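You operate a simulated robot arm through the tools that you are given. There is no shell and no other tool. Be economical: measure what you need, move in short steps, check, and stop when the job is done.

You run a simulated robot arm. Do the job below in one go: nothing can be reset, and whatever is moved stays where it is left.

TASK
Empty the lint trap into the lint bin and seat it again.
Fine: the washer is unplugged: leave it so; shut the bin lid at the end.
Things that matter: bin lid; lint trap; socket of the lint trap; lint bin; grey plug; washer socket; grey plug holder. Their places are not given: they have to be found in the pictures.

It is judged by the outcome, as a careful person would: the job done as asked, and still so three seconds after it is handed in. It fails if anything else is knocked over, pushed out of place, dropped, spilled or broken. Lids that push on must go on centred and level and be pressed home; caps that screw on are set level and turned clockwise until they are tight.

THE ROBOT
A 7-joint arm with a two-finger parallel gripper, fixed in place. Base frame: the origin is at the foot of the arm, x ahead of it, y to its left, z up. Readings come in mm, rad, newtons and seconds.
With the tool pointing down near the work surface it reaches from about 360 to 780 mm from the base axis. Its first joint turns from -2.897 to 2.897 rad. Payload 3.91 kg.
Tool frame: the origin (TCP) lies between the finger pads and is the grasp point; the fingertips stand 30 mm ahead of it; z points along the fingers, y is the line along which they close. The gripper opens to 110 mm. The fingers are 20 mm wide and 10 mm thick; the gripper's body (48 by 112 mm) begins 55 mm behind the TCP.
Orientation is that of the tool frame in the base frame, as a unit quaternion [w, x, y, z]. With the fingers straight down and closing along the base's y, the tool's x points along the base's -x, its y along +y and its z along -z.

THE INTERFACE
- The arm moves only by the tool move_arm. Its argument "series" is a list of rows, each a list of 3 entries, a list of its own where there are three numbers: the shift along the tool's x, y, z in m, then the turn, a rotation vector about the tool's x, y, z in rad, then the finger opening in m, from 0 to 0.11. In form: [[[x, y, z], [wx, wy, wz], grip], ...]. A call has 1 to 12 rows; each row shifts and turns the commanded pose from where the row before left it, along the tool's axes as they then stand. Rows are played at 5 a second. More than 50 mm and 0.15 rad between two rows, or a gripper value outside its range, and nothing of the call is played. A pose out of reach is approached as far as the arm can. The call stops where the force on the tool passes 50 N (or 10 N more than at its start, if that is more) or the arm is blocked; 0.2 s more then pass. The fingers move at their own pace (about 153 mm/s each) and stop on an object; they squeeze with about 30 N. The grip force told is the motor's: it shows also when the fingers shut on nothing. Time passes only in rows, and 0.2 s behind the last, so rows that do not move let the fingers close. It gives the time, the measured TCP pose, the force on the tool (base axes), the opening and the grip force at its end, in the units of the frame above (readings bear some noise).
- Cameras (640 x 400 px; columns grow to the right, rows downward): "scene" is fixed at [220.4, -499.9, 1466.1]; the picture's right is [0.98, -0.18, 0.00], its down [-0.08, -0.42, -0.90] and it looks along [0.16, 0.89, -0.43] (base axes); focal length 376 px, centre (320, 200). "wrist" rides on the gripper at [-36, 0, -57] in the tool frame; the picture's right is [0.00, -1.00, 0.00], its down [0.97, 0.00, -0.24] and it looks along [0.24, 0.00, 0.97] (tool axes); focal length 218 px, centre (320, 200).
- snapshot(camera): a new picture of that camera. It takes no simulated time.
- slide_trunk(by): slides the trunk up (or, below 0, down) by that many mm; the arm rides with it, the base frame stays. It gives what a move gives, with no picture.
- pixel_to_xyz(camera, pixels): for up to 12 pixels [column, row] of the newest picture of that camera ("zoom" is the newest enlarged one), the place [x, y, z] in the base frame of the surface seen there, good to about 3 mm. It takes no simulated time.
- close_up(camera, box): a new picture of the part [left, top, right, bottom] of that camera's present view, enlarged. It takes no simulated time.
- close_job(): hands the job in; it is judged then, once.

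Keep the steps short. Do not move on a guess: measure, check each grasp and each placing, and mend mistakes. In all there are 80 turns and 46 pictures (those below and enlarged ones count). Leave the gripper open and the arm clear of the work at the hand-in unless told otherwise, and finish with a single line.

The tools are called after "Call:" as a command line: name --argument value ..., lists and objects as JSON in quotes. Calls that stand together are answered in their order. move_arm: Moves the arm, as the interface text tells. Its arguments: {"type":"object","properties":{"series":{"type":"array","items":{"type":"array"}}},"required":["series"]} The other tools are called the same way: slide_trunk (by) slides the trunk up or down; snapshot (camera) takes a picture; pixel_to_xyz (camera, pixels) gives the place of the surface under pixels of a picture; close_up (camera, box) takes an enlarged picture of a part of a camera's view; close_job () hands the job in.

At the start:

```text
time_s: 0.0
tcp_pos: [278.8, 398.9, 1249.7]
tool_rot: [0.0, -0.001, 1.0, 0.0]
contact_force: [-0.6, 0.3, -0.3]
finger_gap: 110.1
grip_force: 0.0
trunk travel left (down, up): [-575.0, 35.0]
```

scene: 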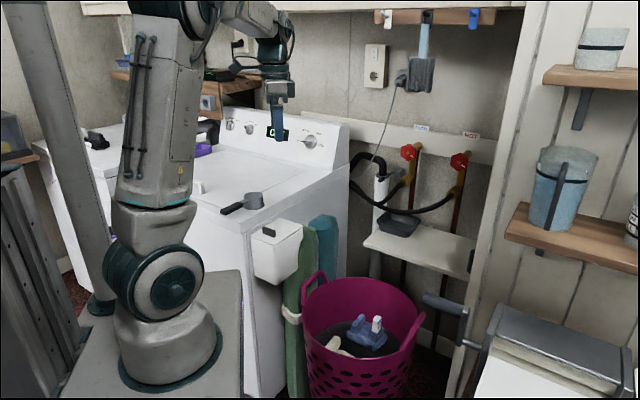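
wrist: 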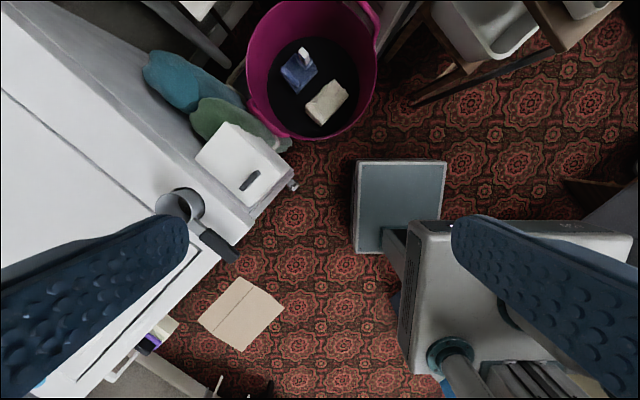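

I see the washer top with a grey scoop-like item near (245,203), and a white box hanging on its side near (278,250), which may be the lint bin. I'll enlarge both areas.

Call:
close_up --camera "scene" --box '[180, 100, 360, 212]'

Call:
close_up --camera "scene" --box '[200, 180, 340, 300]'

Call:
close_up --camera "wrist" --box '[60, 90, 320, 270]'

```text
3.56 times, centred on (270, 156) of scene
```

zoom: 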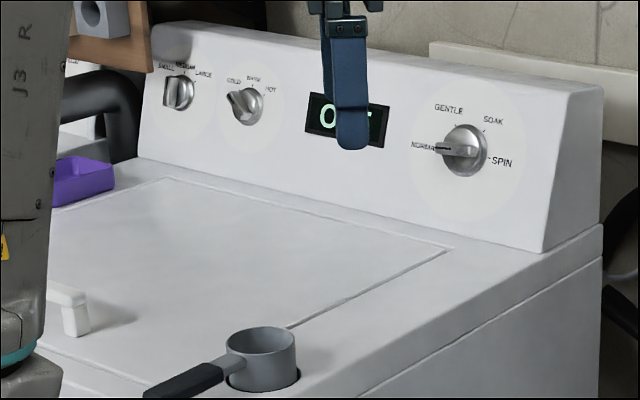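

```text
3.33 times, centred on (270, 240) of scene
```

zoom: 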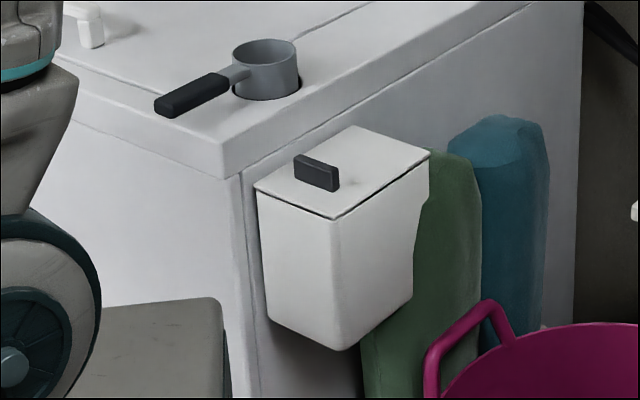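

```text
2.22 times, centred on (190, 180) of wrist
```

zoom: 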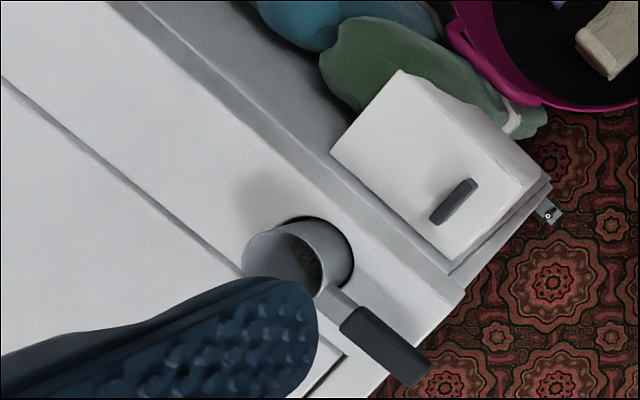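

The lint trap looks like a grey cup with a black handle seated in a hole in the washer top. The lint bin has a lid with a dark knob. I'll measure points on both.

Call:
pixel_to_xyz --camera "zoom" --pixels '[[402, 70], [332, 152], [450, 262], [543, 182], [468, 184], [437, 218], [355, 322], [420, 375], [350, 235], [300, 262], [545, 212], [345, 295]]'

Call:
pixel_to_xyz --camera "scene" --pixels '[[252, 226], [285, 219], [308, 226], [278, 244], [265, 231], [274, 235], [224, 209], [240, 205], [255, 192], [262, 206], [247, 215], [280, 280]]'

Call:
close_up --camera "wrist" --box '[150, 110, 310, 210]'

```text
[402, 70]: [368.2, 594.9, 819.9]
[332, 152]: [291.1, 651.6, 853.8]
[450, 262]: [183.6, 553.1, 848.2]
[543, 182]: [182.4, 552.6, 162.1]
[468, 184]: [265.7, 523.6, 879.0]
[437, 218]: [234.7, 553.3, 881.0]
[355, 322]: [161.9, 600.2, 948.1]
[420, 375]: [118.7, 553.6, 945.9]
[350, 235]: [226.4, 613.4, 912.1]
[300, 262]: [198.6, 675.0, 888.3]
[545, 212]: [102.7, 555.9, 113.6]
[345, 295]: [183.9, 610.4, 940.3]
```

```text
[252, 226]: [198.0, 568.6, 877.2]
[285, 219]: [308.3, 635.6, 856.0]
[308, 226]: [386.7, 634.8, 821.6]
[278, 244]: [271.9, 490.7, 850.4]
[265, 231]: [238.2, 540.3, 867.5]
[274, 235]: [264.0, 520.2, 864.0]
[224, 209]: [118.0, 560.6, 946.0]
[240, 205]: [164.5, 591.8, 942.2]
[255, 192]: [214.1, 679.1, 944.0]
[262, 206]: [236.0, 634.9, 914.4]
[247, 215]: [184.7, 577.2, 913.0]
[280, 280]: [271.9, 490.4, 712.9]
```

```text
4.00 times, centred on (230, 160) of wrist
```

zoom: 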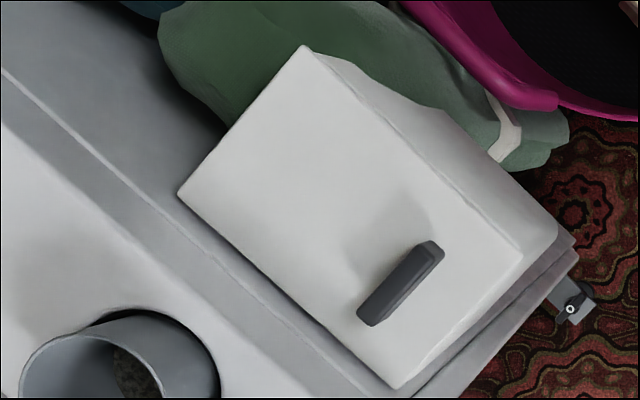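

Now I'll measure lid points slightly inside its edges, plus the knob and cup rim, from this sharper view.

Call:
pixel_to_xyz --camera "zoom" --pixels '[[303, 56], [190, 194], [396, 378], [510, 250], [300, 200], [435, 250], [370, 318], [402, 284], [205, 385], [125, 322], [100, 250], [380, 250]]'

Call:
close_up --camera "scene" --box '[210, 180, 320, 250]'

```text
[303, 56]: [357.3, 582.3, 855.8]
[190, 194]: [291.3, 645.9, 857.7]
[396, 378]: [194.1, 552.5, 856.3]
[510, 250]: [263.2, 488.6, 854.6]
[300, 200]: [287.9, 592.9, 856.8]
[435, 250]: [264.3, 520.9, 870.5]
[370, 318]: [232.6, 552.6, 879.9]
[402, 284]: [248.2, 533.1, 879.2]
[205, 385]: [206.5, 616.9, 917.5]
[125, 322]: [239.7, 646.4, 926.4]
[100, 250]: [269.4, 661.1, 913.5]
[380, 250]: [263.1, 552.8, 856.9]
```

```text
5.71 times, centred on (265, 215) of scene
```

zoom: 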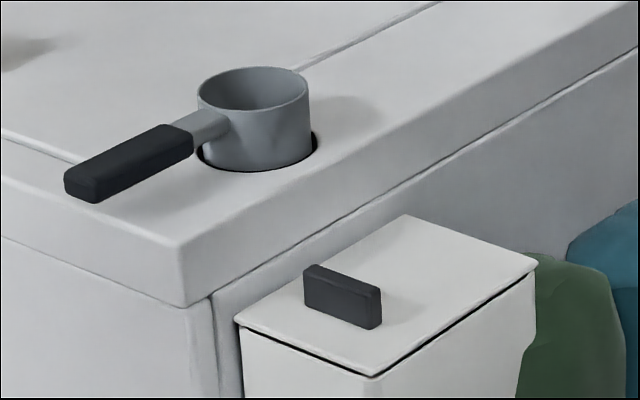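

The lid is flat at z≈856. Its long edge runs at about 44° (u = (0.717, 0.697)), and the knob bar (44 mm long, top z≈880, centre about (249, 536)) sits near the front edge, so the hinge is probably at the far edge. I'll turn the tool so the fingers close on the bar's ends, which lets the bar pivot between the pads, and come above it.

Call:
move_arm --series '[[[0, 0, 0], [0, 0, -0.1285], 0.11], [[0, 0, 0], [0, 0, -0.1285], 0.11], [[0, 0, 0], [0, 0, -0.1285], 0.11], [[0, 0, 0], [0, 0, -0.1285], 0.11], [[0, 0, 0], [0, 0, -0.1285], 0.11], [[0, 0, 0], [0, 0, -0.1285], 0.11], [[-0.0124, 0.0198, 0.043], [0, 0, 0], 0.08], [[-0.0124, 0.0198, 0.043], [0, 0, 0], 0.08], [[-0.0124, 0.0198, 0.043], [0, 0, 0], 0.08], [[-0.0124, 0.0198, 0.043], [0, 0, 0], 0.08], [[-0.0124, 0.0198, 0.043], [0, 0, 0], 0.08], [[-0.0124, 0.0198, 0.043], [0, 0, 0], 0.08]]'

Call:
snapshot --camera "wrist"

Call:
snapshot --camera "scene"

```text
time_s: 2.6
tcp_pos: [253.3, 535.6, 990.6]
tool_rot: [0.0, -0.377, 0.926, 0.0]
contact_force: [0.1, 0.8, -0.8]
finger_gap: 79.9
grip_force: 0.1
trunk travel left (down, up): [-575.0, 35.0]
```

```text
38 pictures are left
```

wrist: 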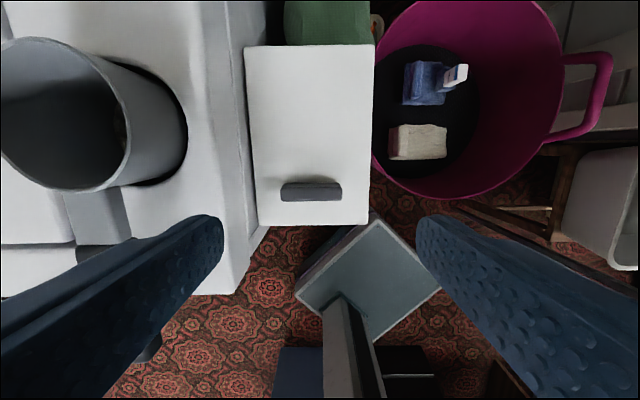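

```text
37 pictures are left
```

scene: 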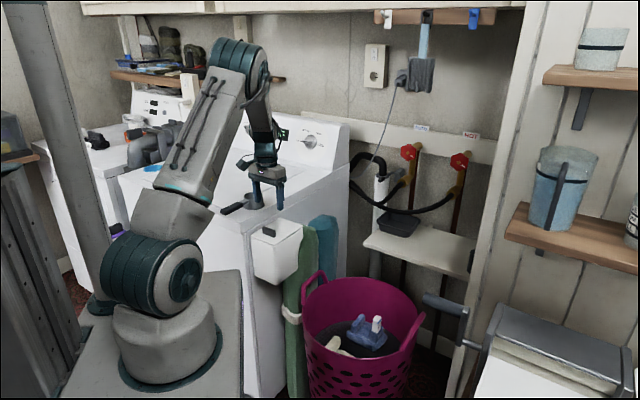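

The view is aligned with the lid. I'll measure the bar's ends and the cup from here.

Call:
pixel_to_xyz --camera "wrist" --pixels '[[283, 189], [339, 189], [311, 184], [311, 197], [250, 52], [365, 50], [262, 220], [364, 220], [237, 130], [4, 150], [125, 110], [70, 190]]'

Call:
close_up --camera "wrist" --box '[230, 30, 390, 240]'

```text
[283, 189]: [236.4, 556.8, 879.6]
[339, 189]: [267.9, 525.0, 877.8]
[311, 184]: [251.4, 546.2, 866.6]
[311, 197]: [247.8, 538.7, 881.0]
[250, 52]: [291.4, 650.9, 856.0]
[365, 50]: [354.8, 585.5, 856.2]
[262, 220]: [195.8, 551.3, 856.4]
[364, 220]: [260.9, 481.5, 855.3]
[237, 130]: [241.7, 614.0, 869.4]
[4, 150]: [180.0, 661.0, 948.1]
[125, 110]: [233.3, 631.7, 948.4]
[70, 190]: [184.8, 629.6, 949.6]
```

```text
1.90 times, centred on (310, 135) of wrist
```

zoom: 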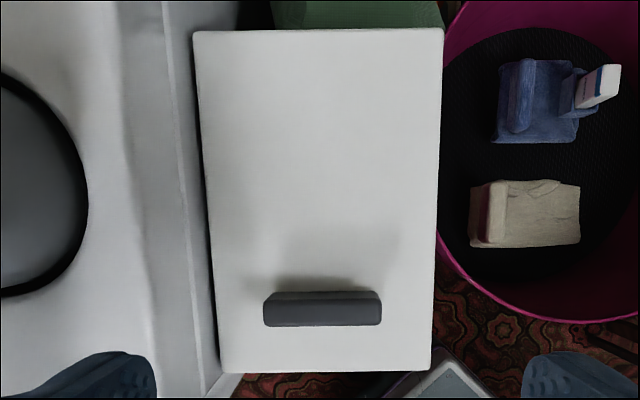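

The bar's centre is about (251.5, 540), top at 880. I'll descend so the fingertips straddle the top 10 mm of the bar and close.

Call:
move_arm --series '[[[-0.002, 0.004, 0.03], [0, 0, 0], 0.066], [[0, 0, 0.03], [0, 0, 0], 0.066], [[0, 0, 0.03], [0, 0, 0], 0.066], [[0, 0, 0], [0, 0, 0], 0.03], [[0, 0, 0], [0, 0, 0], 0.03], [[0, 0, 0], [0, 0, 0], 0.03]]'

Call:
snapshot --camera "wrist"

```text
time_s: 4.0
tcp_pos: [248.7, 540.0, 900.4]
tool_rot: [0.0, -0.377, 0.926, 0.0]
contact_force: [-8.1, 8.1, -1.3]
finger_gap: 49.3
grip_force: 44.7
trunk travel left (down, up): [-575.0, 35.0]
```

```text
35 pictures are left
```

wrist: 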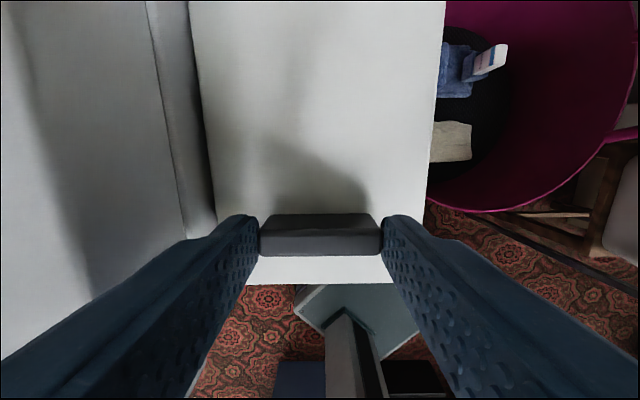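

The bar is gripped at 49 mm. I'll ease off the sideways force and lift about 10° along the supposed hinge arc.

Call:
move_arm --series '[[[0, 0.0015, 0], [0, 0, 0], 0.03], [[-0.0024, 0, -0.0095], [0, 0, 0], 0.03], [[-0.0032, 0, -0.009], [0, 0, 0], 0.03], [[0, 0, 0], [0, 0, 0], 0.03]]'

Call:
close_up --camera "scene" --box '[210, 160, 350, 290]'

```text
time_s: 5.0
tcp_pos: [251.1, 544.2, 919.7]
tool_rot: [0.0, -0.376, 0.927, -0.001]
contact_force: [-6.4, -5.0, -10.3]
finger_gap: 49.5
grip_force: 45.0
trunk travel left (down, up): [-575.0, 35.0]
```

```text
3.08 times, centred on (280, 225) of scene
```

zoom: 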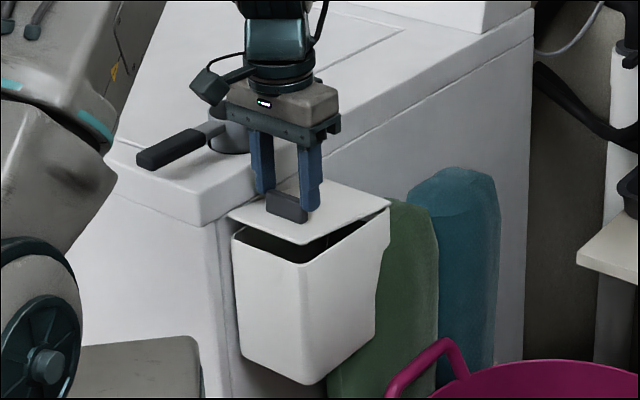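

The lid is hinged at its far edge as supposed. I continue along the arc to about 50°, with a small correction for the u force.

Call:
move_arm --series '[[[-0.0035, 0, -0.0085], [0, 0, 0], 0.03], [[-0.004, 0, -0.0085], [0, 0, 0], 0.03], [[-0.0054, 0, -0.0077], [0, 0, 0], 0.03], [[-0.0054, 0, -0.0077], [0, 0, 0], 0.03], [[-0.0066, 0, -0.0066], [0, 0, 0], 0.03], [[-0.0066, 0, -0.0066], [0, 0, 0], 0.03], [[-0.0077, 0, -0.0053], [0, 0, 0], 0.03], [[-0.0077, 0, -0.0053], [0, 0, 0], 0.03], [[0, 0, 0], [0, 0, 0], 0.03]]'

Call:
close_up --camera "scene" --box '[210, 160, 350, 290]'

```text
time_s: 7.0
tcp_pos: [285.2, 576.4, 976.7]
tool_rot: [0.001, -0.375, 0.927, 0.0]
contact_force: [-5.4, -10.4, -0.8]
finger_gap: 49.1
grip_force: 45.0
trunk travel left (down, up): [-575.0, 35.0]
```

```text
3.08 times, centred on (280, 225) of scene
```

zoom: 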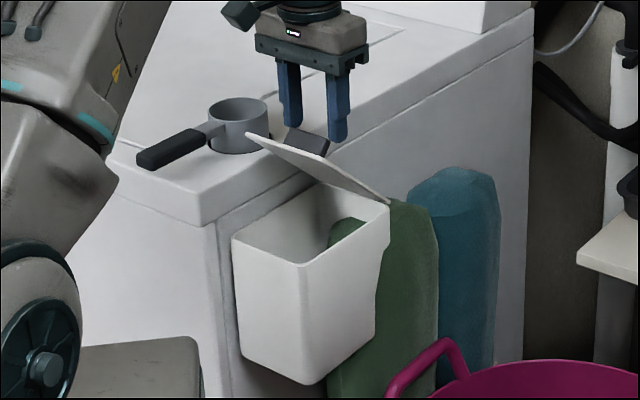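

The pivot grip works, and the lid is at about 50°. Continuing to about 95°.

Call:
move_arm --series '[[[-0.0085, 0, -0.004], [0, 0, 0], 0.03], [[-0.0085, 0, -0.0039], [0, 0, 0], 0.03], [[-0.009, 0, -0.0024], [0, 0, 0], 0.03], [[-0.009, 0, -0.0024], [0, 0, 0], 0.03], [[-0.0093, 0, -0.0008], [0, 0, 0], 0.03], [[-0.0093, 0, -0.0008], [0, 0, 0], 0.03], [[-0.0093, 0, 0.0008], [0, 0, 0], 0.03], [[-0.0093, 0, 0.0009], [0, 0, 0], 0.03], [[-0.0092, 0, 0.0021], [0, 0, 0], 0.03], [[0, 0, 0], [0, 0, 0], 0.03]]'

Call:
close_up --camera "scene" --box '[210, 140, 350, 270]'

```text
time_s: 9.2
tcp_pos: [342.4, 632.2, 985.9]
tool_rot: [-0.001, -0.376, 0.927, 0.0]
contact_force: [-0.6, -0.8, 0.0]
finger_gap: 29.6
grip_force: 0.1
trunk travel left (down, up): [-575.0, 35.0]
```

```text
3.08 times, centred on (280, 205) of scene
```

zoom: 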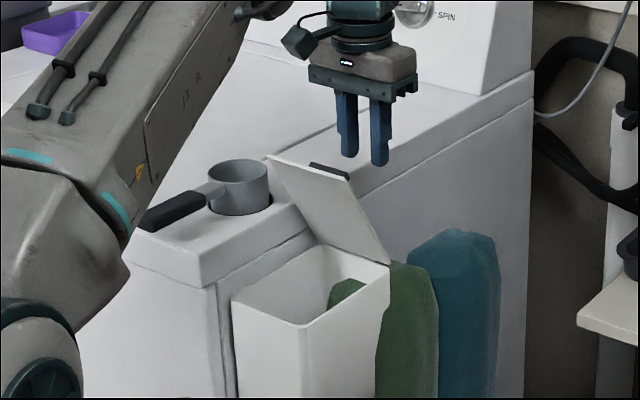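

The bar slipped out near 65° but the lid stays up on hinge friction. I'll rise, go back to the near side, close the fingers and lower them next to the lid's underside to push it fully open.

Call:
move_arm --series '[[[0, 0, -0.035], [0, 0, 0], 0.03], [[0, 0, -0.035], [0, 0, 0], 0.0], [[0.045, 0, 0], [0, 0, 0], 0.0], [[0.045, 0, 0], [0, 0, 0], 0.0], [[0.035, 0, 0], [0, 0, 0], 0.0], [[0, 0, 0.045], [0, 0, 0], 0.0], [[0, 0, 0.045], [0, 0, 0], 0.0]]'

Call:
snapshot --camera "scene"

```text
time_s: 10.8
tcp_pos: [251.6, 546.6, 965.8]
tool_rot: [0.001, -0.376, 0.927, 0.0]
contact_force: [0.6, -0.5, -0.5]
finger_gap: 0.0
grip_force: 30.4
trunk travel left (down, up): [-575.0, 35.0]
```

```text
31 pictures are left
```

scene: 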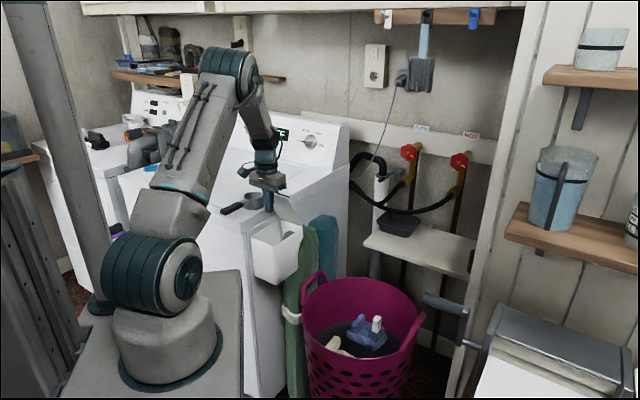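

I push along +u in small steps.

Call:
move_arm --series '[[[-0.02, 0, 0], [0, 0, 0], 0.0], [[-0.015, 0, 0], [0, 0, 0], 0.0], [[-0.012, 0, 0], [0, 0, 0], 0.0], [[-0.012, 0, 0], [0, 0, 0], 0.0], [[-0.012, 0, 0], [0, 0, 0], 0.0], [[-0.01, 0, 0], [0, 0, 0], 0.0], [[-0.008, 0, 0], [0, 0, 0], 0.0], [[-0.008, 0, 0], [0, 0, 0], 0.0], [[0, 0, 0], [0, 0, 0], 0.0]]'

Call:
close_up --camera "scene" --box '[210, 140, 350, 270]'

```text
time_s: 12.8
tcp_pos: [324.7, 614.7, 965.9]
tool_rot: [0.0, -0.376, 0.927, 0.0]
contact_force: [-0.4, 0.2, 0.4]
finger_gap: 0.0
grip_force: 29.9
trunk travel left (down, up): [-575.0, 35.0]
```

```text
3.08 times, centred on (280, 205) of scene
```

zoom: 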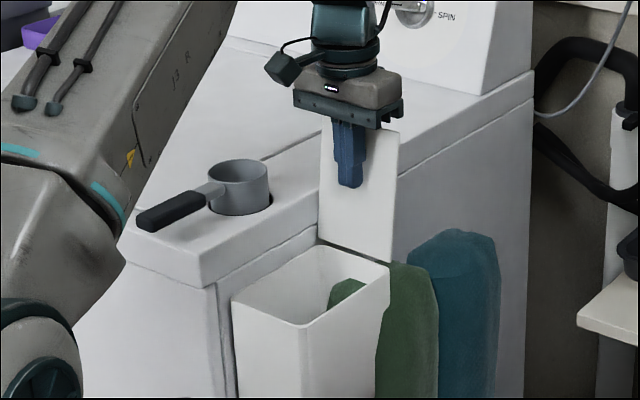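

The lid is near vertical. I'll push another 20 mm past vertical.

Call:
move_arm --series '[[[-0.007, 0, 0], [0, 0, 0], 0.0], [[-0.007, 0, 0], [0, 0, 0], 0.0], [[-0.007, 0, 0], [0, 0, 0], 0.0], [[0, 0, 0], [0, 0, 0], 0.0], [[0.03, 0, -0.01], [0, 0, 0], 0.0], [[0, 0, -0.045], [0, 0, 0], 0.0], [[0, 0, -0.045], [0, 0, 0], 0.0]]'

Call:
close_up --camera "scene" --box '[210, 140, 350, 270]'

Call:
snapshot --camera "wrist"

```text
time_s: 13.5
tcp_pos: [328.3, 619.1, 966.0]
tool_rot: [-0.011, -0.377, 0.926, -0.006]
contact_force: [-17.5, -22.3, 13.1]
finger_gap: 0.0
grip_force: 29.8
trunk travel left (down, up): [-575.0, 35.0]
stopped in row 3: the force on the tool passed its limit (the readings are from after the stop); the commanded pose is now the measured one
```

```text
3.08 times, centred on (280, 205) of scene
```

zoom: 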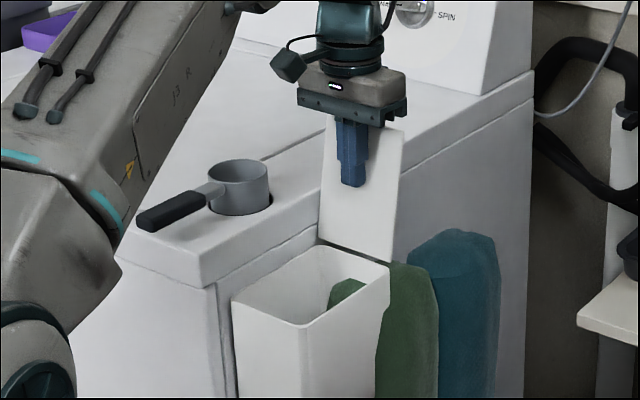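

```text
28 pictures are left
```

wrist: 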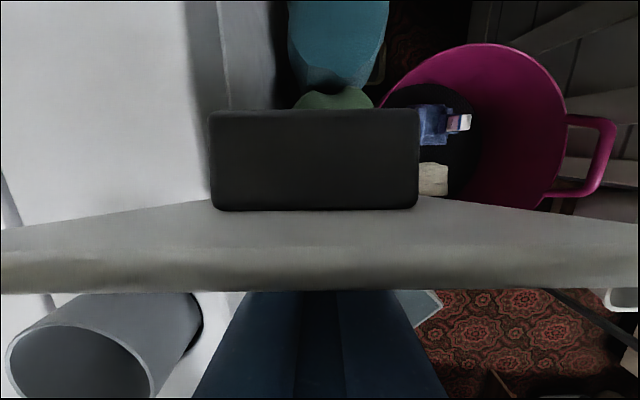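

The lid has met its end stop a little past vertical. I back off and rise, then look.

Call:
move_arm --series '[[[0.015, 0, 0], [0, 0, 0], 0.0], [[0.03, 0, -0.01], [0, 0, 0], 0.0], [[0, 0, -0.045], [0, 0, 0], 0.0], [[0, 0, -0.045], [0, 0, 0], 0.0], [[0.04, 0.02, -0.02], [0, 0, 0], 0.03], [[0.04, 0.02, -0.02], [0, 0, 0], 0.06], [[0.04, 0.02, 0], [0, 0, 0], 0.06]]'

Call:
snapshot --camera "wrist"

Call:
close_up --camera "scene" --box '[200, 140, 340, 270]'

```text
time_s: 15.1
tcp_pos: [171.4, 549.2, 1108.6]
tool_rot: [-0.008, -0.378, 0.926, -0.006]
contact_force: [0.3, 0.6, 0.2]
finger_gap: 60.0
grip_force: 0.0
trunk travel left (down, up): [-575.0, 35.0]
```

```text
27 pictures are left
```

wrist: 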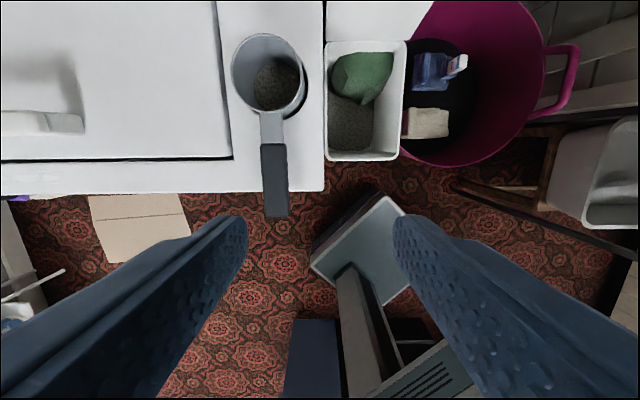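

```text
3.08 times, centred on (270, 205) of scene
```

zoom: 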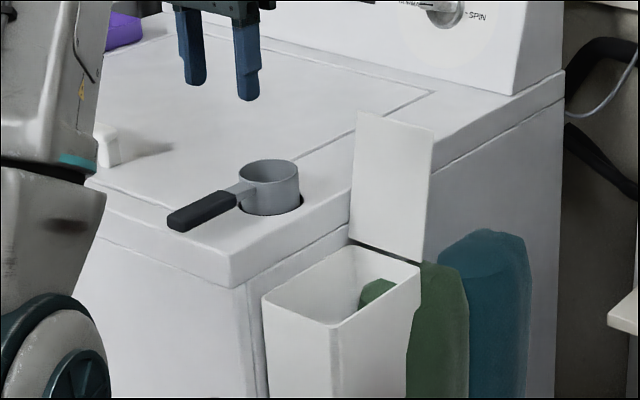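

The lid stands open, the bin is ready, and lint is visible in the cup. Next I measure the handle, cup and bin opening.

Call:
pixel_to_xyz --camera "wrist" --pixels '[[276, 213], [276, 180], [272, 147], [263, 180], [287, 180], [271, 128], [233, 75], [303, 70], [266, 37], [330, 155], [400, 155], [350, 130]]'

Call:
close_up --camera "wrist" --box '[215, 20, 415, 230]'

Call:
close_up --camera "scene" --box '[220, 180, 290, 230]'

```text
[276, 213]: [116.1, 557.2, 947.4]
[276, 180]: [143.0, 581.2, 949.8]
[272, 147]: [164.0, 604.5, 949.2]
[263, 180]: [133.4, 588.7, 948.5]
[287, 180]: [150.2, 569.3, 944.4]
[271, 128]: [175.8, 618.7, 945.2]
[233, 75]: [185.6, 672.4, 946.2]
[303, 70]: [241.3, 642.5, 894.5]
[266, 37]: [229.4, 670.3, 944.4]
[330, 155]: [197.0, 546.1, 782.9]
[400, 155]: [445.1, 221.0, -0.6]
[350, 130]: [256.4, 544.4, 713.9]
```

```text
1.90 times, centred on (315, 125) of wrist
```

zoom: 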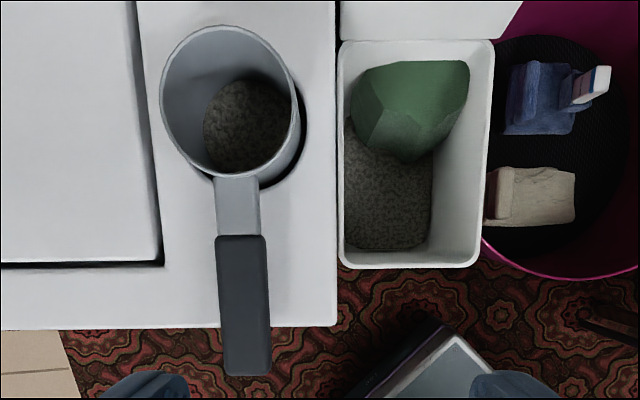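

```text
8.00 times, centred on (255, 205) of scene
```

zoom: 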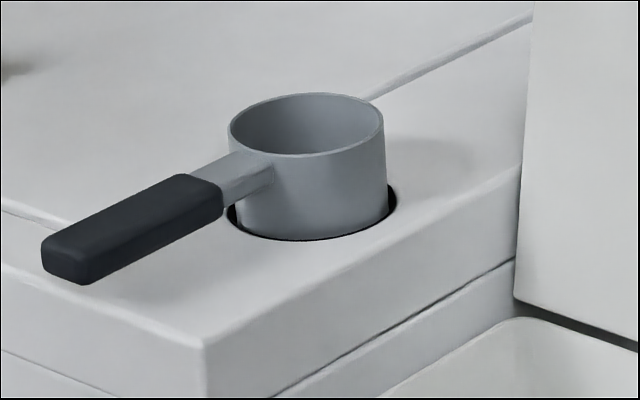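

Handle: axis at w≈-317.5, u from 470 to 540, top z≈948, 25 mm wide, pointing along u. To pour I need to roll about the handle axis, so I'll grip it horizontally from its end. I pull back at height and start pitching the tool to point along +u.

Call:
move_arm --series '[[[0.035, 0.0143, 0], [0, 0, 0], 0.06], [[0.035, 0.0143, 0], [0, 0, 0], 0.06], [[0.035, 0.0143, 0], [0, 0, 0], 0.06], [[0, 0, 0], [0, -0.14, 0], 0.06], [[0, 0, 0], [0, -0.14, 0], 0.06], [[0, 0, 0], [0, -0.14, 0], 0.06], [[0, 0, 0], [0, -0.14, 0], 0.06], [[0, 0, 0], [0, -0.14, 0], 0.06], [[0, 0, 0], [0, 0, 0], 0.06]]'

Call:
snapshot --camera "scene"

```text
time_s: 17.1
tcp_pos: [67.9, 509.8, 1107.9]
tool_rot: [0.31, -0.356, 0.873, 0.124]
contact_force: [-1.0, -0.5, 0.0]
finger_gap: 60.3
grip_force: 0.0
trunk travel left (down, up): [-575.0, 35.0]
```

```text
23 pictures are left
```

scene: 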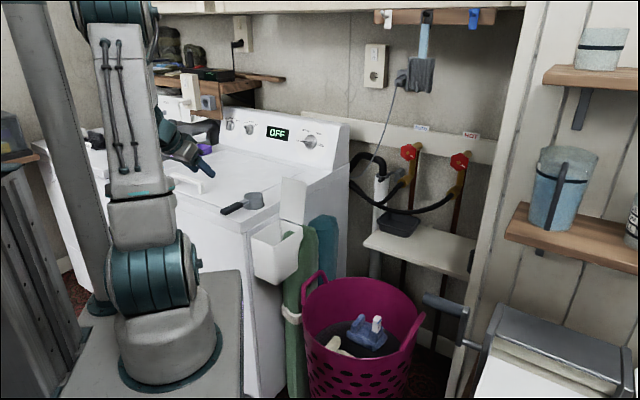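

The arm has room. Continuing the pitch to horizontal.

Call:
move_arm --series '[[[0, 0, 0], [0, -0.14, 0], 0.06], [[0, 0, 0], [0, -0.14, 0], 0.06], [[0, 0, 0], [0, -0.14, 0], 0.06], [[0, 0, 0], [0, -0.14, 0], 0.06], [[0, 0, 0], [0, -0.14, 0], 0.06], [[0, 0, 0], [0, -0.14, 0], 0.06], [[0, 0, 0], [0, 0, 0], 0.06]]'

Call:
snapshot --camera "scene"

```text
time_s: 18.7
tcp_pos: [68.0, 511.1, 1110.0]
tool_rot: [0.639, -0.274, 0.671, 0.258]
contact_force: [-0.4, -0.6, -0.1]
finger_gap: 60.1
grip_force: 0.0
trunk travel left (down, up): [-575.0, 35.0]
```

```text
22 pictures are left
```

scene: 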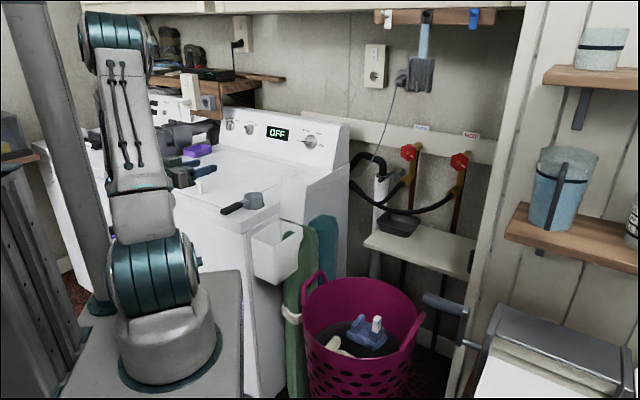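

The tool now points along u, 3° below level. I'll level it and test here, in free space, whether the wrist can roll the full pouring angle in the negative direction.

Call:
move_arm --series '[[[0, 0, 0], [0, -0.05, 0], 0.06], [[0, 0, 0], [0, 0, -0.145], 0.06], [[0, 0, 0], [0, 0, -0.145], 0.06], [[0, 0, 0], [0, 0, -0.145], 0.06], [[0, 0, 0], [0, 0, -0.145], 0.06], [[0, 0, 0], [0, 0, -0.145], 0.06], [[0, 0, 0], [0, 0, -0.145], 0.06], [[0, 0, 0], [0, 0, -0.145], 0.06], [[0, 0, 0], [0, 0, -0.145], 0.06], [[0, 0, 0], [0, 0, -0.145], 0.06], [[0, 0, 0], [0, 0, -0.145], 0.06], [[0, 0, 0], [0, 0, 0], 0.06]]'

Call:
move_arm --series '[[[0, 0, 0], [0, 0, -0.145], 0.06], [[0, 0, 0], [0, 0, -0.145], 0.06], [[0, 0, 0], [0, 0, -0.145], 0.06], [[0, 0, 0], [0, 0, -0.145], 0.06], [[0, 0, 0], [0, 0, -0.145], 0.06], [[0, 0, 0], [0, 0, -0.145], 0.06], [[0, 0, 0], [0, 0, -0.145], 0.06], [[0, 0, 0], [0, 0, -0.145], 0.06], [[0, 0, 0], [0, 0, -0.145], 0.06], [[0, 0, 0], [0, 0, -0.145], 0.06], [[0, 0, 0], [0, 0, 0], 0.06]]'

```text
time_s: 21.3
tcp_pos: [67.9, 509.7, 1106.8]
tool_rot: [0.666, -0.636, 0.311, -0.236]
contact_force: [1.0, -0.2, -0.2]
finger_gap: 60.2
grip_force: 0.1
trunk travel left (down, up): [-575.0, 35.0]
```

```text
time_s: 23.7
tcp_pos: [68.4, 510.6, 1108.2]
tool_rot: [-0.342, 0.682, 0.188, 0.618]
contact_force: [-0.2, 0.7, 0.1]
finger_gap: 59.8
grip_force: 0.0
trunk travel left (down, up): [-575.0, 35.0]
```

The full negative roll works. I roll back, and re-measure the handle's end face meanwhile.

Call:
move_arm --series '[[[0, 0, 0], [0, 0, 0.145], 0.06], [[0, 0, 0], [0, 0, 0.145], 0.06], [[0, 0, 0], [0, 0, 0.145], 0.06], [[0, 0, 0], [0, 0, 0.145], 0.06], [[0, 0, 0], [0, 0, 0.145], 0.06], [[0, 0, 0], [0, 0, 0.145], 0.06], [[0, 0, 0], [0, 0, 0.145], 0.06], [[0, 0, 0], [0, 0, 0.145], 0.06], [[0, 0, 0], [0, 0, 0.145], 0.06], [[0, 0, 0], [0, 0, 0.145], 0.06]]'

Call:
move_arm --series '[[[0, 0, 0], [0, 0, 0.145], 0.06], [[0, 0, 0], [0, 0, 0.145], 0.06], [[0, 0, 0], [0, 0, 0.145], 0.06], [[0, 0, 0], [0, 0, 0.145], 0.06], [[0, 0, 0], [0, 0, 0.145], 0.06], [[0, 0, 0], [0, 0, 0.145], 0.06], [[0, 0, 0], [0, 0, 0.145], 0.06], [[0, 0, 0], [0, 0, 0.145], 0.06], [[0, 0, 0], [0, 0, 0.145], 0.06], [[0, 0, 0], [0, 0, 0.145], 0.06], [[0, 0, 0], [0, 0, 0], 0.06]]'

Call:
close_up --camera "scene" --box '[210, 180, 280, 230]'

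Call:
pixel_to_xyz --camera "zoom" --pixels '[[160, 275], [160, 240], [175, 280], [200, 262], [250, 232], [150, 250], [260, 190], [335, 140], [465, 150], [395, 235], [130, 262], [300, 170]]'

```text
time_s: 25.9
tcp_pos: [67.9, 509.9, 1108.0]
tool_rot: [0.666, -0.635, 0.312, -0.235]
contact_force: [0.2, 0.1, -0.1]
finger_gap: 59.9
grip_force: 0.0
trunk travel left (down, up): [-575.0, 35.0]
```

```text
time_s: 28.3
tcp_pos: [68.6, 510.4, 1108.0]
tool_rot: [0.655, -0.268, 0.655, 0.265]
contact_force: [-0.2, 0.2, -0.8]
finger_gap: 59.8
grip_force: 0.0
trunk travel left (down, up): [-575.0, 35.0]
```

```text
8.00 times, centred on (245, 205) of scene
```

zoom: 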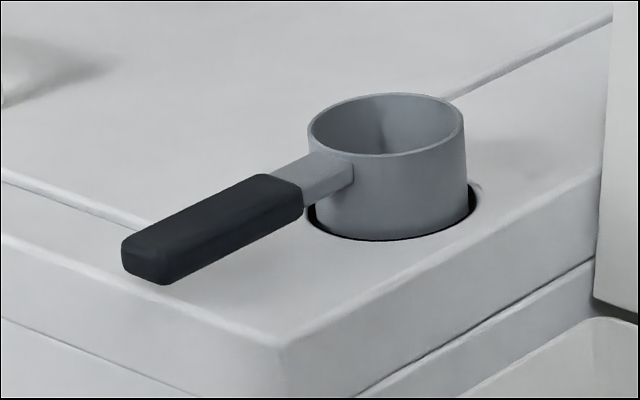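

```text
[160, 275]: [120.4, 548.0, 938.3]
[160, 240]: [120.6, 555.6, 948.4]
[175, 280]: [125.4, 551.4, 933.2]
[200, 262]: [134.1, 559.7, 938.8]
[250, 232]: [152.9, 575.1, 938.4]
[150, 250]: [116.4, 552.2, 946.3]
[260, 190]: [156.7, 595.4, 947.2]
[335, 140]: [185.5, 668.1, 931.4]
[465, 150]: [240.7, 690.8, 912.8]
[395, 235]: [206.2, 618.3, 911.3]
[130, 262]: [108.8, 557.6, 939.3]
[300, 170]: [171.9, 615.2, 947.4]
```

The handle spans z 931–949 and w -329 to -306, so its centre is (w -317.5, z 940). The tool is level. I descend in front of the washer to z 940.

Call:
move_arm --series '[[[0.042, 0, 0], [0, 0, 0], 0.06], [[0.042, 0, 0], [0, 0, 0], 0.06], [[0.042, 0, 0], [0, 0, 0], 0.06], [[0.042, -0.0005, 0], [0, 0, 0], 0.06], [[0, 0, 0], [0, 0, 0], 0.06]]'

Call:
snapshot --camera "wrist"

Call:
snapshot --camera "scene"

```text
time_s: 29.5
tcp_pos: [67.5, 509.6, 940.3]
tool_rot: [0.655, -0.269, 0.655, 0.265]
contact_force: [-0.4, 0.5, 0.3]
finger_gap: 60.2
grip_force: 0.1
trunk travel left (down, up): [-575.0, 35.0]
```

```text
20 pictures are left
```

wrist: 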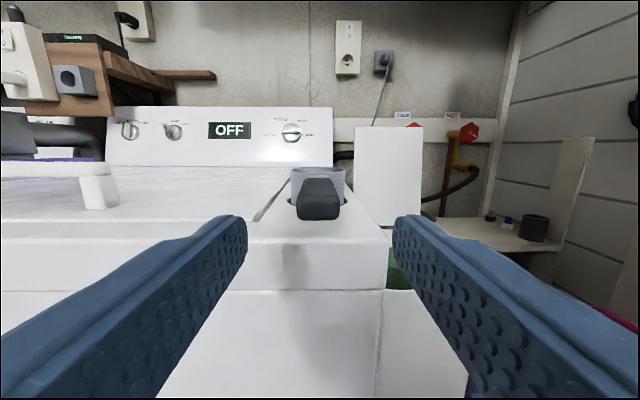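

```text
19 pictures are left
```

scene: 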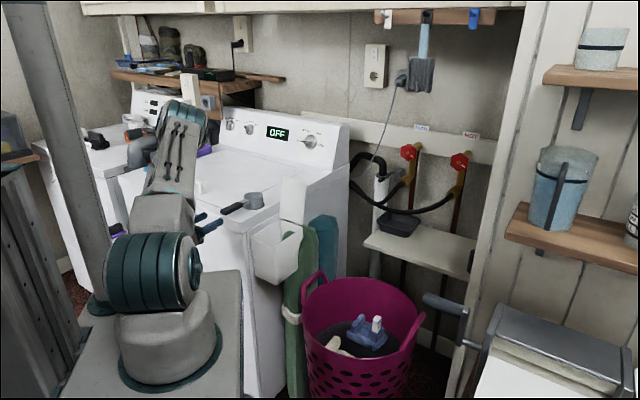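

The handle is centred at column 319. I advance 96 mm so the pads straddle it, then close.

Call:
move_arm --series '[[[0, 0, 0.035], [0, 0, 0], 0.06], [[0, 0, 0.035], [0, 0, 0], 0.06], [[0, 0, 0.026], [0, 0, 0], 0.06], [[0, 0, 0], [0, 0, 0], 0.0], [[0, 0, 0], [0, 0, 0], 0.0], [[0, 0, 0], [0, 0, 0], 0.0]]'

Call:
snapshot --camera "wrist"

```text
time_s: 30.9
tcp_pos: [134.5, 576.3, 937.8]
tool_rot: [0.655, -0.268, 0.655, 0.265]
contact_force: [0.5, 1.3, 0.0]
finger_gap: 25.8
grip_force: 30.2
trunk travel left (down, up): [-575.0, 35.0]
```

```text
18 pictures are left
```

wrist: 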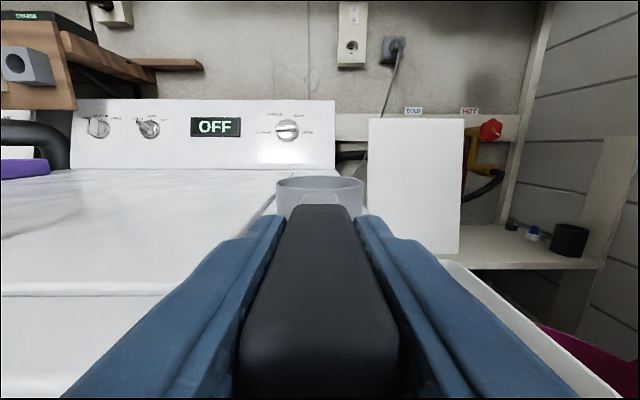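

The handle is held (gap 25.8 mm) and nearly free of side force. Seated pose: TCP (134.5, 576.3, 938). I lift straight up in small steps.

Call:
move_arm --series '[[[-0.005, 0, 0], [0, 0, 0], 0.0], [[-0.01, 0, 0], [0, 0, 0], 0.0], [[-0.015, 0, 0], [0, 0, 0], 0.0], [[-0.02, 0, 0], [0, 0, 0], 0.0], [[-0.025, 0, 0], [0, 0, 0], 0.0], [[-0.025, 0, 0], [0, 0, 0], 0.0], [[-0.02, 0, 0], [0, 0, 0], 0.0], [[0, 0, 0], [0, 0, 0], 0.0]]'

Call:
close_up --camera "scene" --box '[190, 130, 330, 250]'

```text
time_s: 32.7
tcp_pos: [137.4, 577.3, 1059.3]
tool_rot: [0.655, -0.267, 0.655, 0.265]
contact_force: [0.1, 0.1, -0.9]
finger_gap: 25.4
grip_force: 29.8
trunk travel left (down, up): [-575.0, 35.0]
```

```text
3.33 times, centred on (260, 190) of scene
```

zoom: 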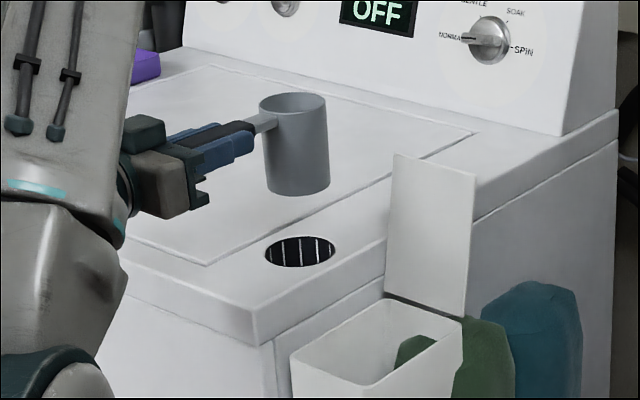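

The trap is out, with its cylinder about 85 mm tall. I measure the socket rim and the cup's bottom.

Call:
pixel_to_xyz --camera "zoom" --pixels '[[262, 252], [338, 250], [300, 232], [300, 272], [296, 190], [296, 125], [265, 185], [327, 180], [293, 98], [261, 260]]'

```text
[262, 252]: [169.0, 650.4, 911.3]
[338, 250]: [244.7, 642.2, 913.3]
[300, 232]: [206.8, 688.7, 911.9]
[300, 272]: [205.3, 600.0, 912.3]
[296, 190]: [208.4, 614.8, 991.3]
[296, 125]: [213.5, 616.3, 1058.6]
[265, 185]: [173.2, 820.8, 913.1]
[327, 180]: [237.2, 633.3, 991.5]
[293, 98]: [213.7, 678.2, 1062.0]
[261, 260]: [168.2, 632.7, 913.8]
```

The socket is centred about (207, 644). Now I carry the trap over to the bin (w≈-207) at height, then lower to axis z≈960.

Call:
move_arm --series '[[[0, -0.037, 0], [0, 0, 0], 0.0], [[0, -0.037, 0], [0, 0, 0], 0.0], [[0, -0.037, 0], [0, 0, 0], 0.0], [[0.033, 0, 0], [0, 0, 0], 0.0], [[0.033, 0, 0], [0, 0, 0], 0.0], [[0.033, 0, 0], [0, 0, 0], 0.0], [[0, 0, 0], [0, 0, 0], 0.0]]'

Call:
close_up --camera "scene" --box '[190, 140, 330, 260]'

```text
time_s: 34.3
tcp_pos: [214.6, 498.2, 959.0]
tool_rot: [0.655, -0.268, 0.655, 0.265]
contact_force: [-0.2, 0.8, -1.2]
finger_gap: 25.7
grip_force: 30.0
trunk travel left (down, up): [-575.0, 35.0]
```

```text
3.33 times, centred on (260, 200) of scene
```

zoom: 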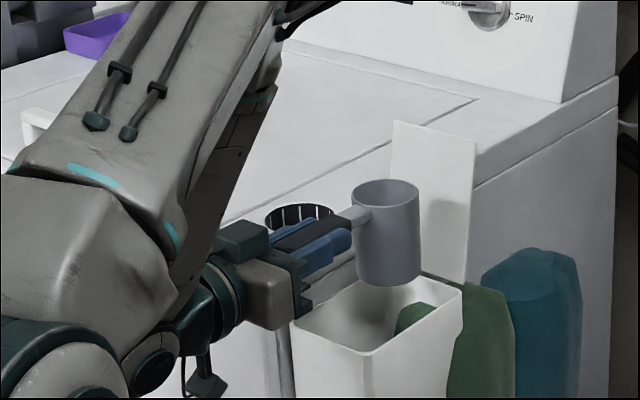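

The cup is above the bin opening. I roll -75° (mouth toward the washer side), bottom swinging outward.

Call:
move_arm --series '[[[0, 0, 0], [0, 0, -0.12], 0.0], [[0, 0, 0], [0, 0, -0.12], 0.0], [[0, 0, 0], [0, 0, -0.12], 0.0], [[0, 0, 0], [0, 0, -0.12], 0.0], [[0, 0, 0], [0, 0, -0.12], 0.0], [[0, 0, 0], [0, 0, -0.12], 0.0], [[0, 0, 0], [0, 0, -0.12], 0.0], [[0, 0, 0], [0, 0, -0.12], 0.0], [[0, 0, 0], [0, 0, -0.12], 0.0], [[0, 0, 0], [0, 0, -0.12], 0.0], [[0, 0, 0], [0, 0, -0.12], 0.0], [[0, 0, 0], [0, 0, 0], 0.0]]'

Call:
close_up --camera "scene" --box '[190, 140, 330, 260]'

```text
time_s: 36.9
tcp_pos: [215.4, 496.5, 960.7]
tool_rot: [0.679, -0.614, 0.352, -0.193]
contact_force: [-0.8, -0.1, -1.0]
finger_gap: 25.6
grip_force: 29.7
trunk travel left (down, up): [-575.0, 35.0]
```

```text
3.33 times, centred on (260, 200) of scene
```

zoom: 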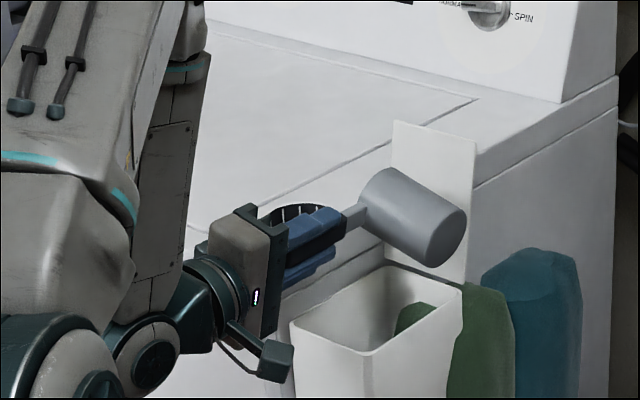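

The mouth faces the washer side, tipped 76°. I lower 35 mm and keep rolling to tip the lint into the bin.

Call:
move_arm --series '[[[0.0044, 0.017, 0], [0, 0, 0], 0.0], [[0.0044, 0.017, 0], [0, 0, 0], 0.0], [[0, 0, 0], [0, 0, -0.12], 0.0], [[0, 0, 0], [0, 0, -0.12], 0.0], [[0, 0, 0], [0, 0, -0.12], 0.0], [[0, 0, 0], [0, 0, -0.12], 0.0], [[0, 0, 0], [0, 0, -0.12], 0.0], [[0, 0, 0], [0, 0, -0.12], 0.0], [[0, 0, 0], [0, 0, -0.12], 0.0], [[0, 0, 0], [0, 0, -0.12], 0.0], [[0, 0, 0], [0, 0, -0.12], 0.0], [[0, 0, 0], [0, 0, 0], 0.0]]'

Call:
move_arm --series '[[[0, 0, 0], [0, 0, -0.12], 0.0], [[0, 0, 0], [0, 0, -0.12], 0.0], [[0, 0, 0], [0, 0, -0.12], 0.0], [[0, 0, 0], [0, 0, -0.1], 0.0], [[0, 0, 0], [0, 0, 0], 0.0], [[0, 0, 0], [0, 0, 0], 0.0], [[0, 0, 0], [0, 0, 0], 0.0], [[0, 0, 0], [0, 0, 0], 0.0], [[0, 0, 0], [0, 0, 0], 0.0]]'

Call:
close_up --camera "scene" --box '[190, 140, 330, 260]'

```text
time_s: 39.5
tcp_pos: [215.7, 497.5, 926.5]
tool_rot: [-0.484, 0.708, 0.014, 0.515]
contact_force: [0.4, -0.9, -0.4]
finger_gap: 25.6
grip_force: 30.4
trunk travel left (down, up): [-575.0, 35.0]
```

```text
time_s: 41.5
tcp_pos: [214.9, 497.3, 926.1]
tool_rot: [-0.354, 0.686, 0.174, 0.611]
contact_force: [-0.6, 0.4, -0.3]
finger_gap: 25.7
grip_force: 29.7
trunk travel left (down, up): [-575.0, 35.0]
```

```text
3.33 times, centred on (260, 200) of scene
```

zoom: 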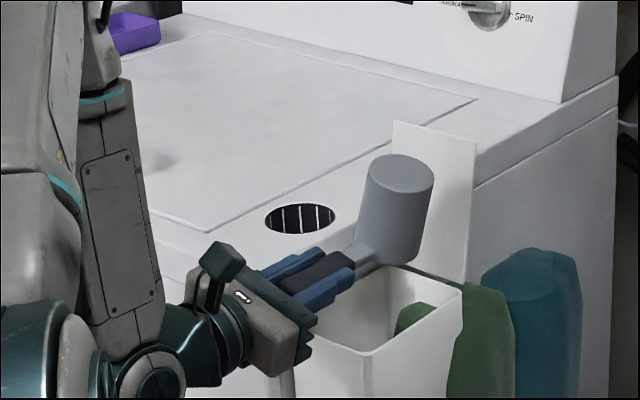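

The cup is inverted over the bin, and the tool reads about 0.5 N lighter. I raise it 60 mm and roll back upright.

Call:
move_arm --series '[[[0.0288, -0.0084, 0], [0, 0, 0], 0.0], [[0.0288, -0.0084, 0], [0, 0, 0], 0.0], [[0, 0, 0], [0, 0, 0.143], 0.0], [[0, 0, 0], [0, 0, 0.143], 0.0], [[0, 0, 0], [0, 0, 0.143], 0.0], [[0, 0, 0], [0, 0, 0.143], 0.0], [[0, 0, 0], [0, 0, 0.143], 0.0], [[0, 0, 0], [0, 0, 0.143], 0.0], [[0, 0, 0], [0, 0, 0.143], 0.0], [[0, 0, 0], [0, 0, 0.143], 0.0], [[0, 0, 0], [0, 0, 0.143], 0.0], [[0, 0, 0], [0, 0, 0.143], 0.0]]'

Call:
move_arm --series '[[[0, 0, 0], [0, 0, 0.143], 0.0], [[0, 0, 0], [0, 0, 0.143], 0.0], [[0, 0, 0], [0, 0, 0.143], 0.0], [[0, 0, 0], [0, 0, 0.143], 0.0], [[0, 0, 0], [0, 0, 0.143], 0.0], [[0, 0, 0], [0, 0, 0.143], 0.0], [[0, 0, 0], [0, 0, 0.143], 0.0], [[0, 0, 0], [0, 0, 0.143], 0.0], [[0, 0, 0], [0, 0, 0.143], 0.0], [[0, 0, 0], [0, 0, 0.143], 0.0], [[0, 0, 0], [0, 0, 0], 0.0]]'

Call:
close_up --camera "scene" --box '[220, 130, 320, 250]'

```text
time_s: 44.1
tcp_pos: [214.6, 497.7, 987.4]
tool_rot: [0.668, -0.632, 0.318, -0.23]
contact_force: [0.1, 0.6, -1.3]
finger_gap: 25.6
grip_force: 29.9
trunk travel left (down, up): [-575.0, 35.0]
```

```text
time_s: 46.5
tcp_pos: [214.4, 497.0, 985.7]
tool_rot: [0.656, -0.267, 0.655, 0.264]
contact_force: [0.2, -0.8, -0.8]
finger_gap: 25.6
grip_force: 30.3
trunk travel left (down, up): [-575.0, 35.0]
```

```text
3.33 times, centred on (270, 190) of scene
```

zoom: 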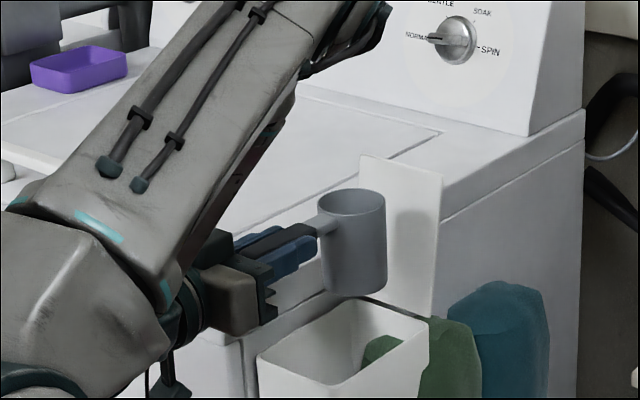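

The scene camera can't see the cup's floor. I tilt its mouth 45° toward the camera, still over the bin, to check it is empty.

Call:
move_arm --series '[[[0, 0, 0], [0, 0, 0.14], 0.0], [[0, 0, 0], [0, 0, 0.14], 0.0], [[0, 0, 0], [0, 0, 0.14], 0.0], [[0, 0, 0], [0, 0, 0.14], 0.0], [[0, 0, 0], [0, 0, 0.14], 0.0], [[0, 0, 0], [0, 0, 0.14], 0.0], [[0, 0, 0], [0, 0, 0], 0.0]]'

Call:
close_up --camera "scene" --box '[230, 160, 320, 220]'

```text
time_s: 48.1
tcp_pos: [192.8, 521.2, 1040.2]
tool_rot: [0.492, 0.021, 0.714, 0.498]
contact_force: [0.2, -0.1, -1.4]
finger_gap: 25.7
grip_force: 29.9
out of reach, approached as far as the arm can: row 5, 6
trunk travel left (down, up): [-575.0, 35.0]
```

```text
6.67 times, centred on (275, 190) of scene
```

zoom: 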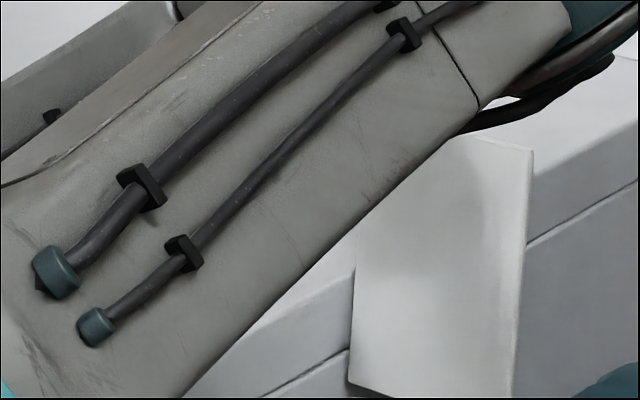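

The arm got out of reach and its forearm blocks the view. I undo this tilt.

Call:
move_arm --series '[[[0, 0, 0], [0, 0, -0.12], 0.0], [[0, 0, 0], [0, 0, -0.12], 0.0], [[0, 0, 0], [0, 0, -0.12], 0.0], [[0, 0, 0], [0, 0, -0.12], 0.0], [[0, 0, 0], [0, 0, -0.12], 0.0], [[0, 0, 0], [0, 0, 0], 0.0]]'

Call:
snapshot --camera "scene"

```text
time_s: 49.5
tcp_pos: [192.4, 520.5, 1039.8]
tool_rot: [0.619, -0.19, 0.682, 0.341]
contact_force: [0.2, -1.0, -1.1]
finger_gap: 25.8
grip_force: 29.5
trunk travel left (down, up): [-575.0, 35.0]
```

```text
11 pictures are left
```

scene: 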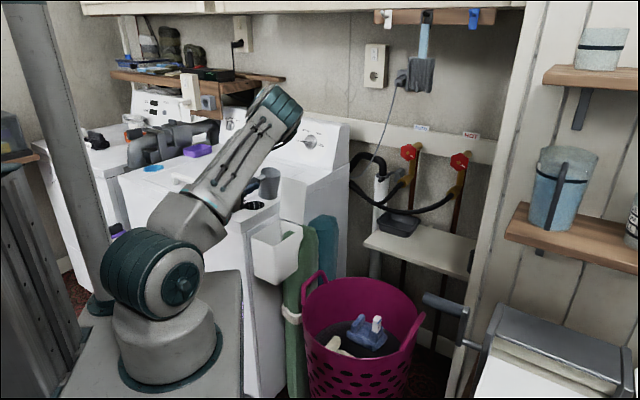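

The tool is tilted +13°. I finish levelling and carry the trap back above its socket: w -319.5, u 498, z≈1060.

Call:
move_arm --series '[[[0, 0, 0], [0, 0, -0.116], 0.0], [[0, 0, 0], [0, 0, -0.116], 0.0], [[-0.02, 0, 0], [0, 0, 0], 0.0], [[0, 0.0268, -0.0009], [0, 0, 0], 0.0], [[0, 0.0268, -0.0009], [0, 0, 0], 0.0], [[0, 0.0268, -0.0009], [0, 0, 0], 0.0], [[0, 0, 0], [0, 0, 0], 0.0], [[0, 0, 0], [0, 0, 0], 0.0]]'

Call:
close_up --camera "scene" --box '[210, 140, 310, 220]'

```text
time_s: 51.3
tcp_pos: [133.4, 576.8, 1060.3]
tool_rot: [0.654, -0.266, 0.656, 0.266]
contact_force: [0.3, -0.1, -1.9]
finger_gap: 25.8
grip_force: 29.8
trunk travel left (down, up): [-575.0, 35.0]
```

```text
5.00 times, centred on (260, 180) of scene
```

zoom: 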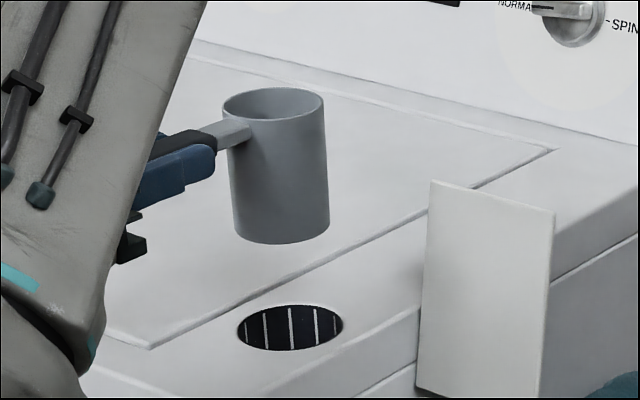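

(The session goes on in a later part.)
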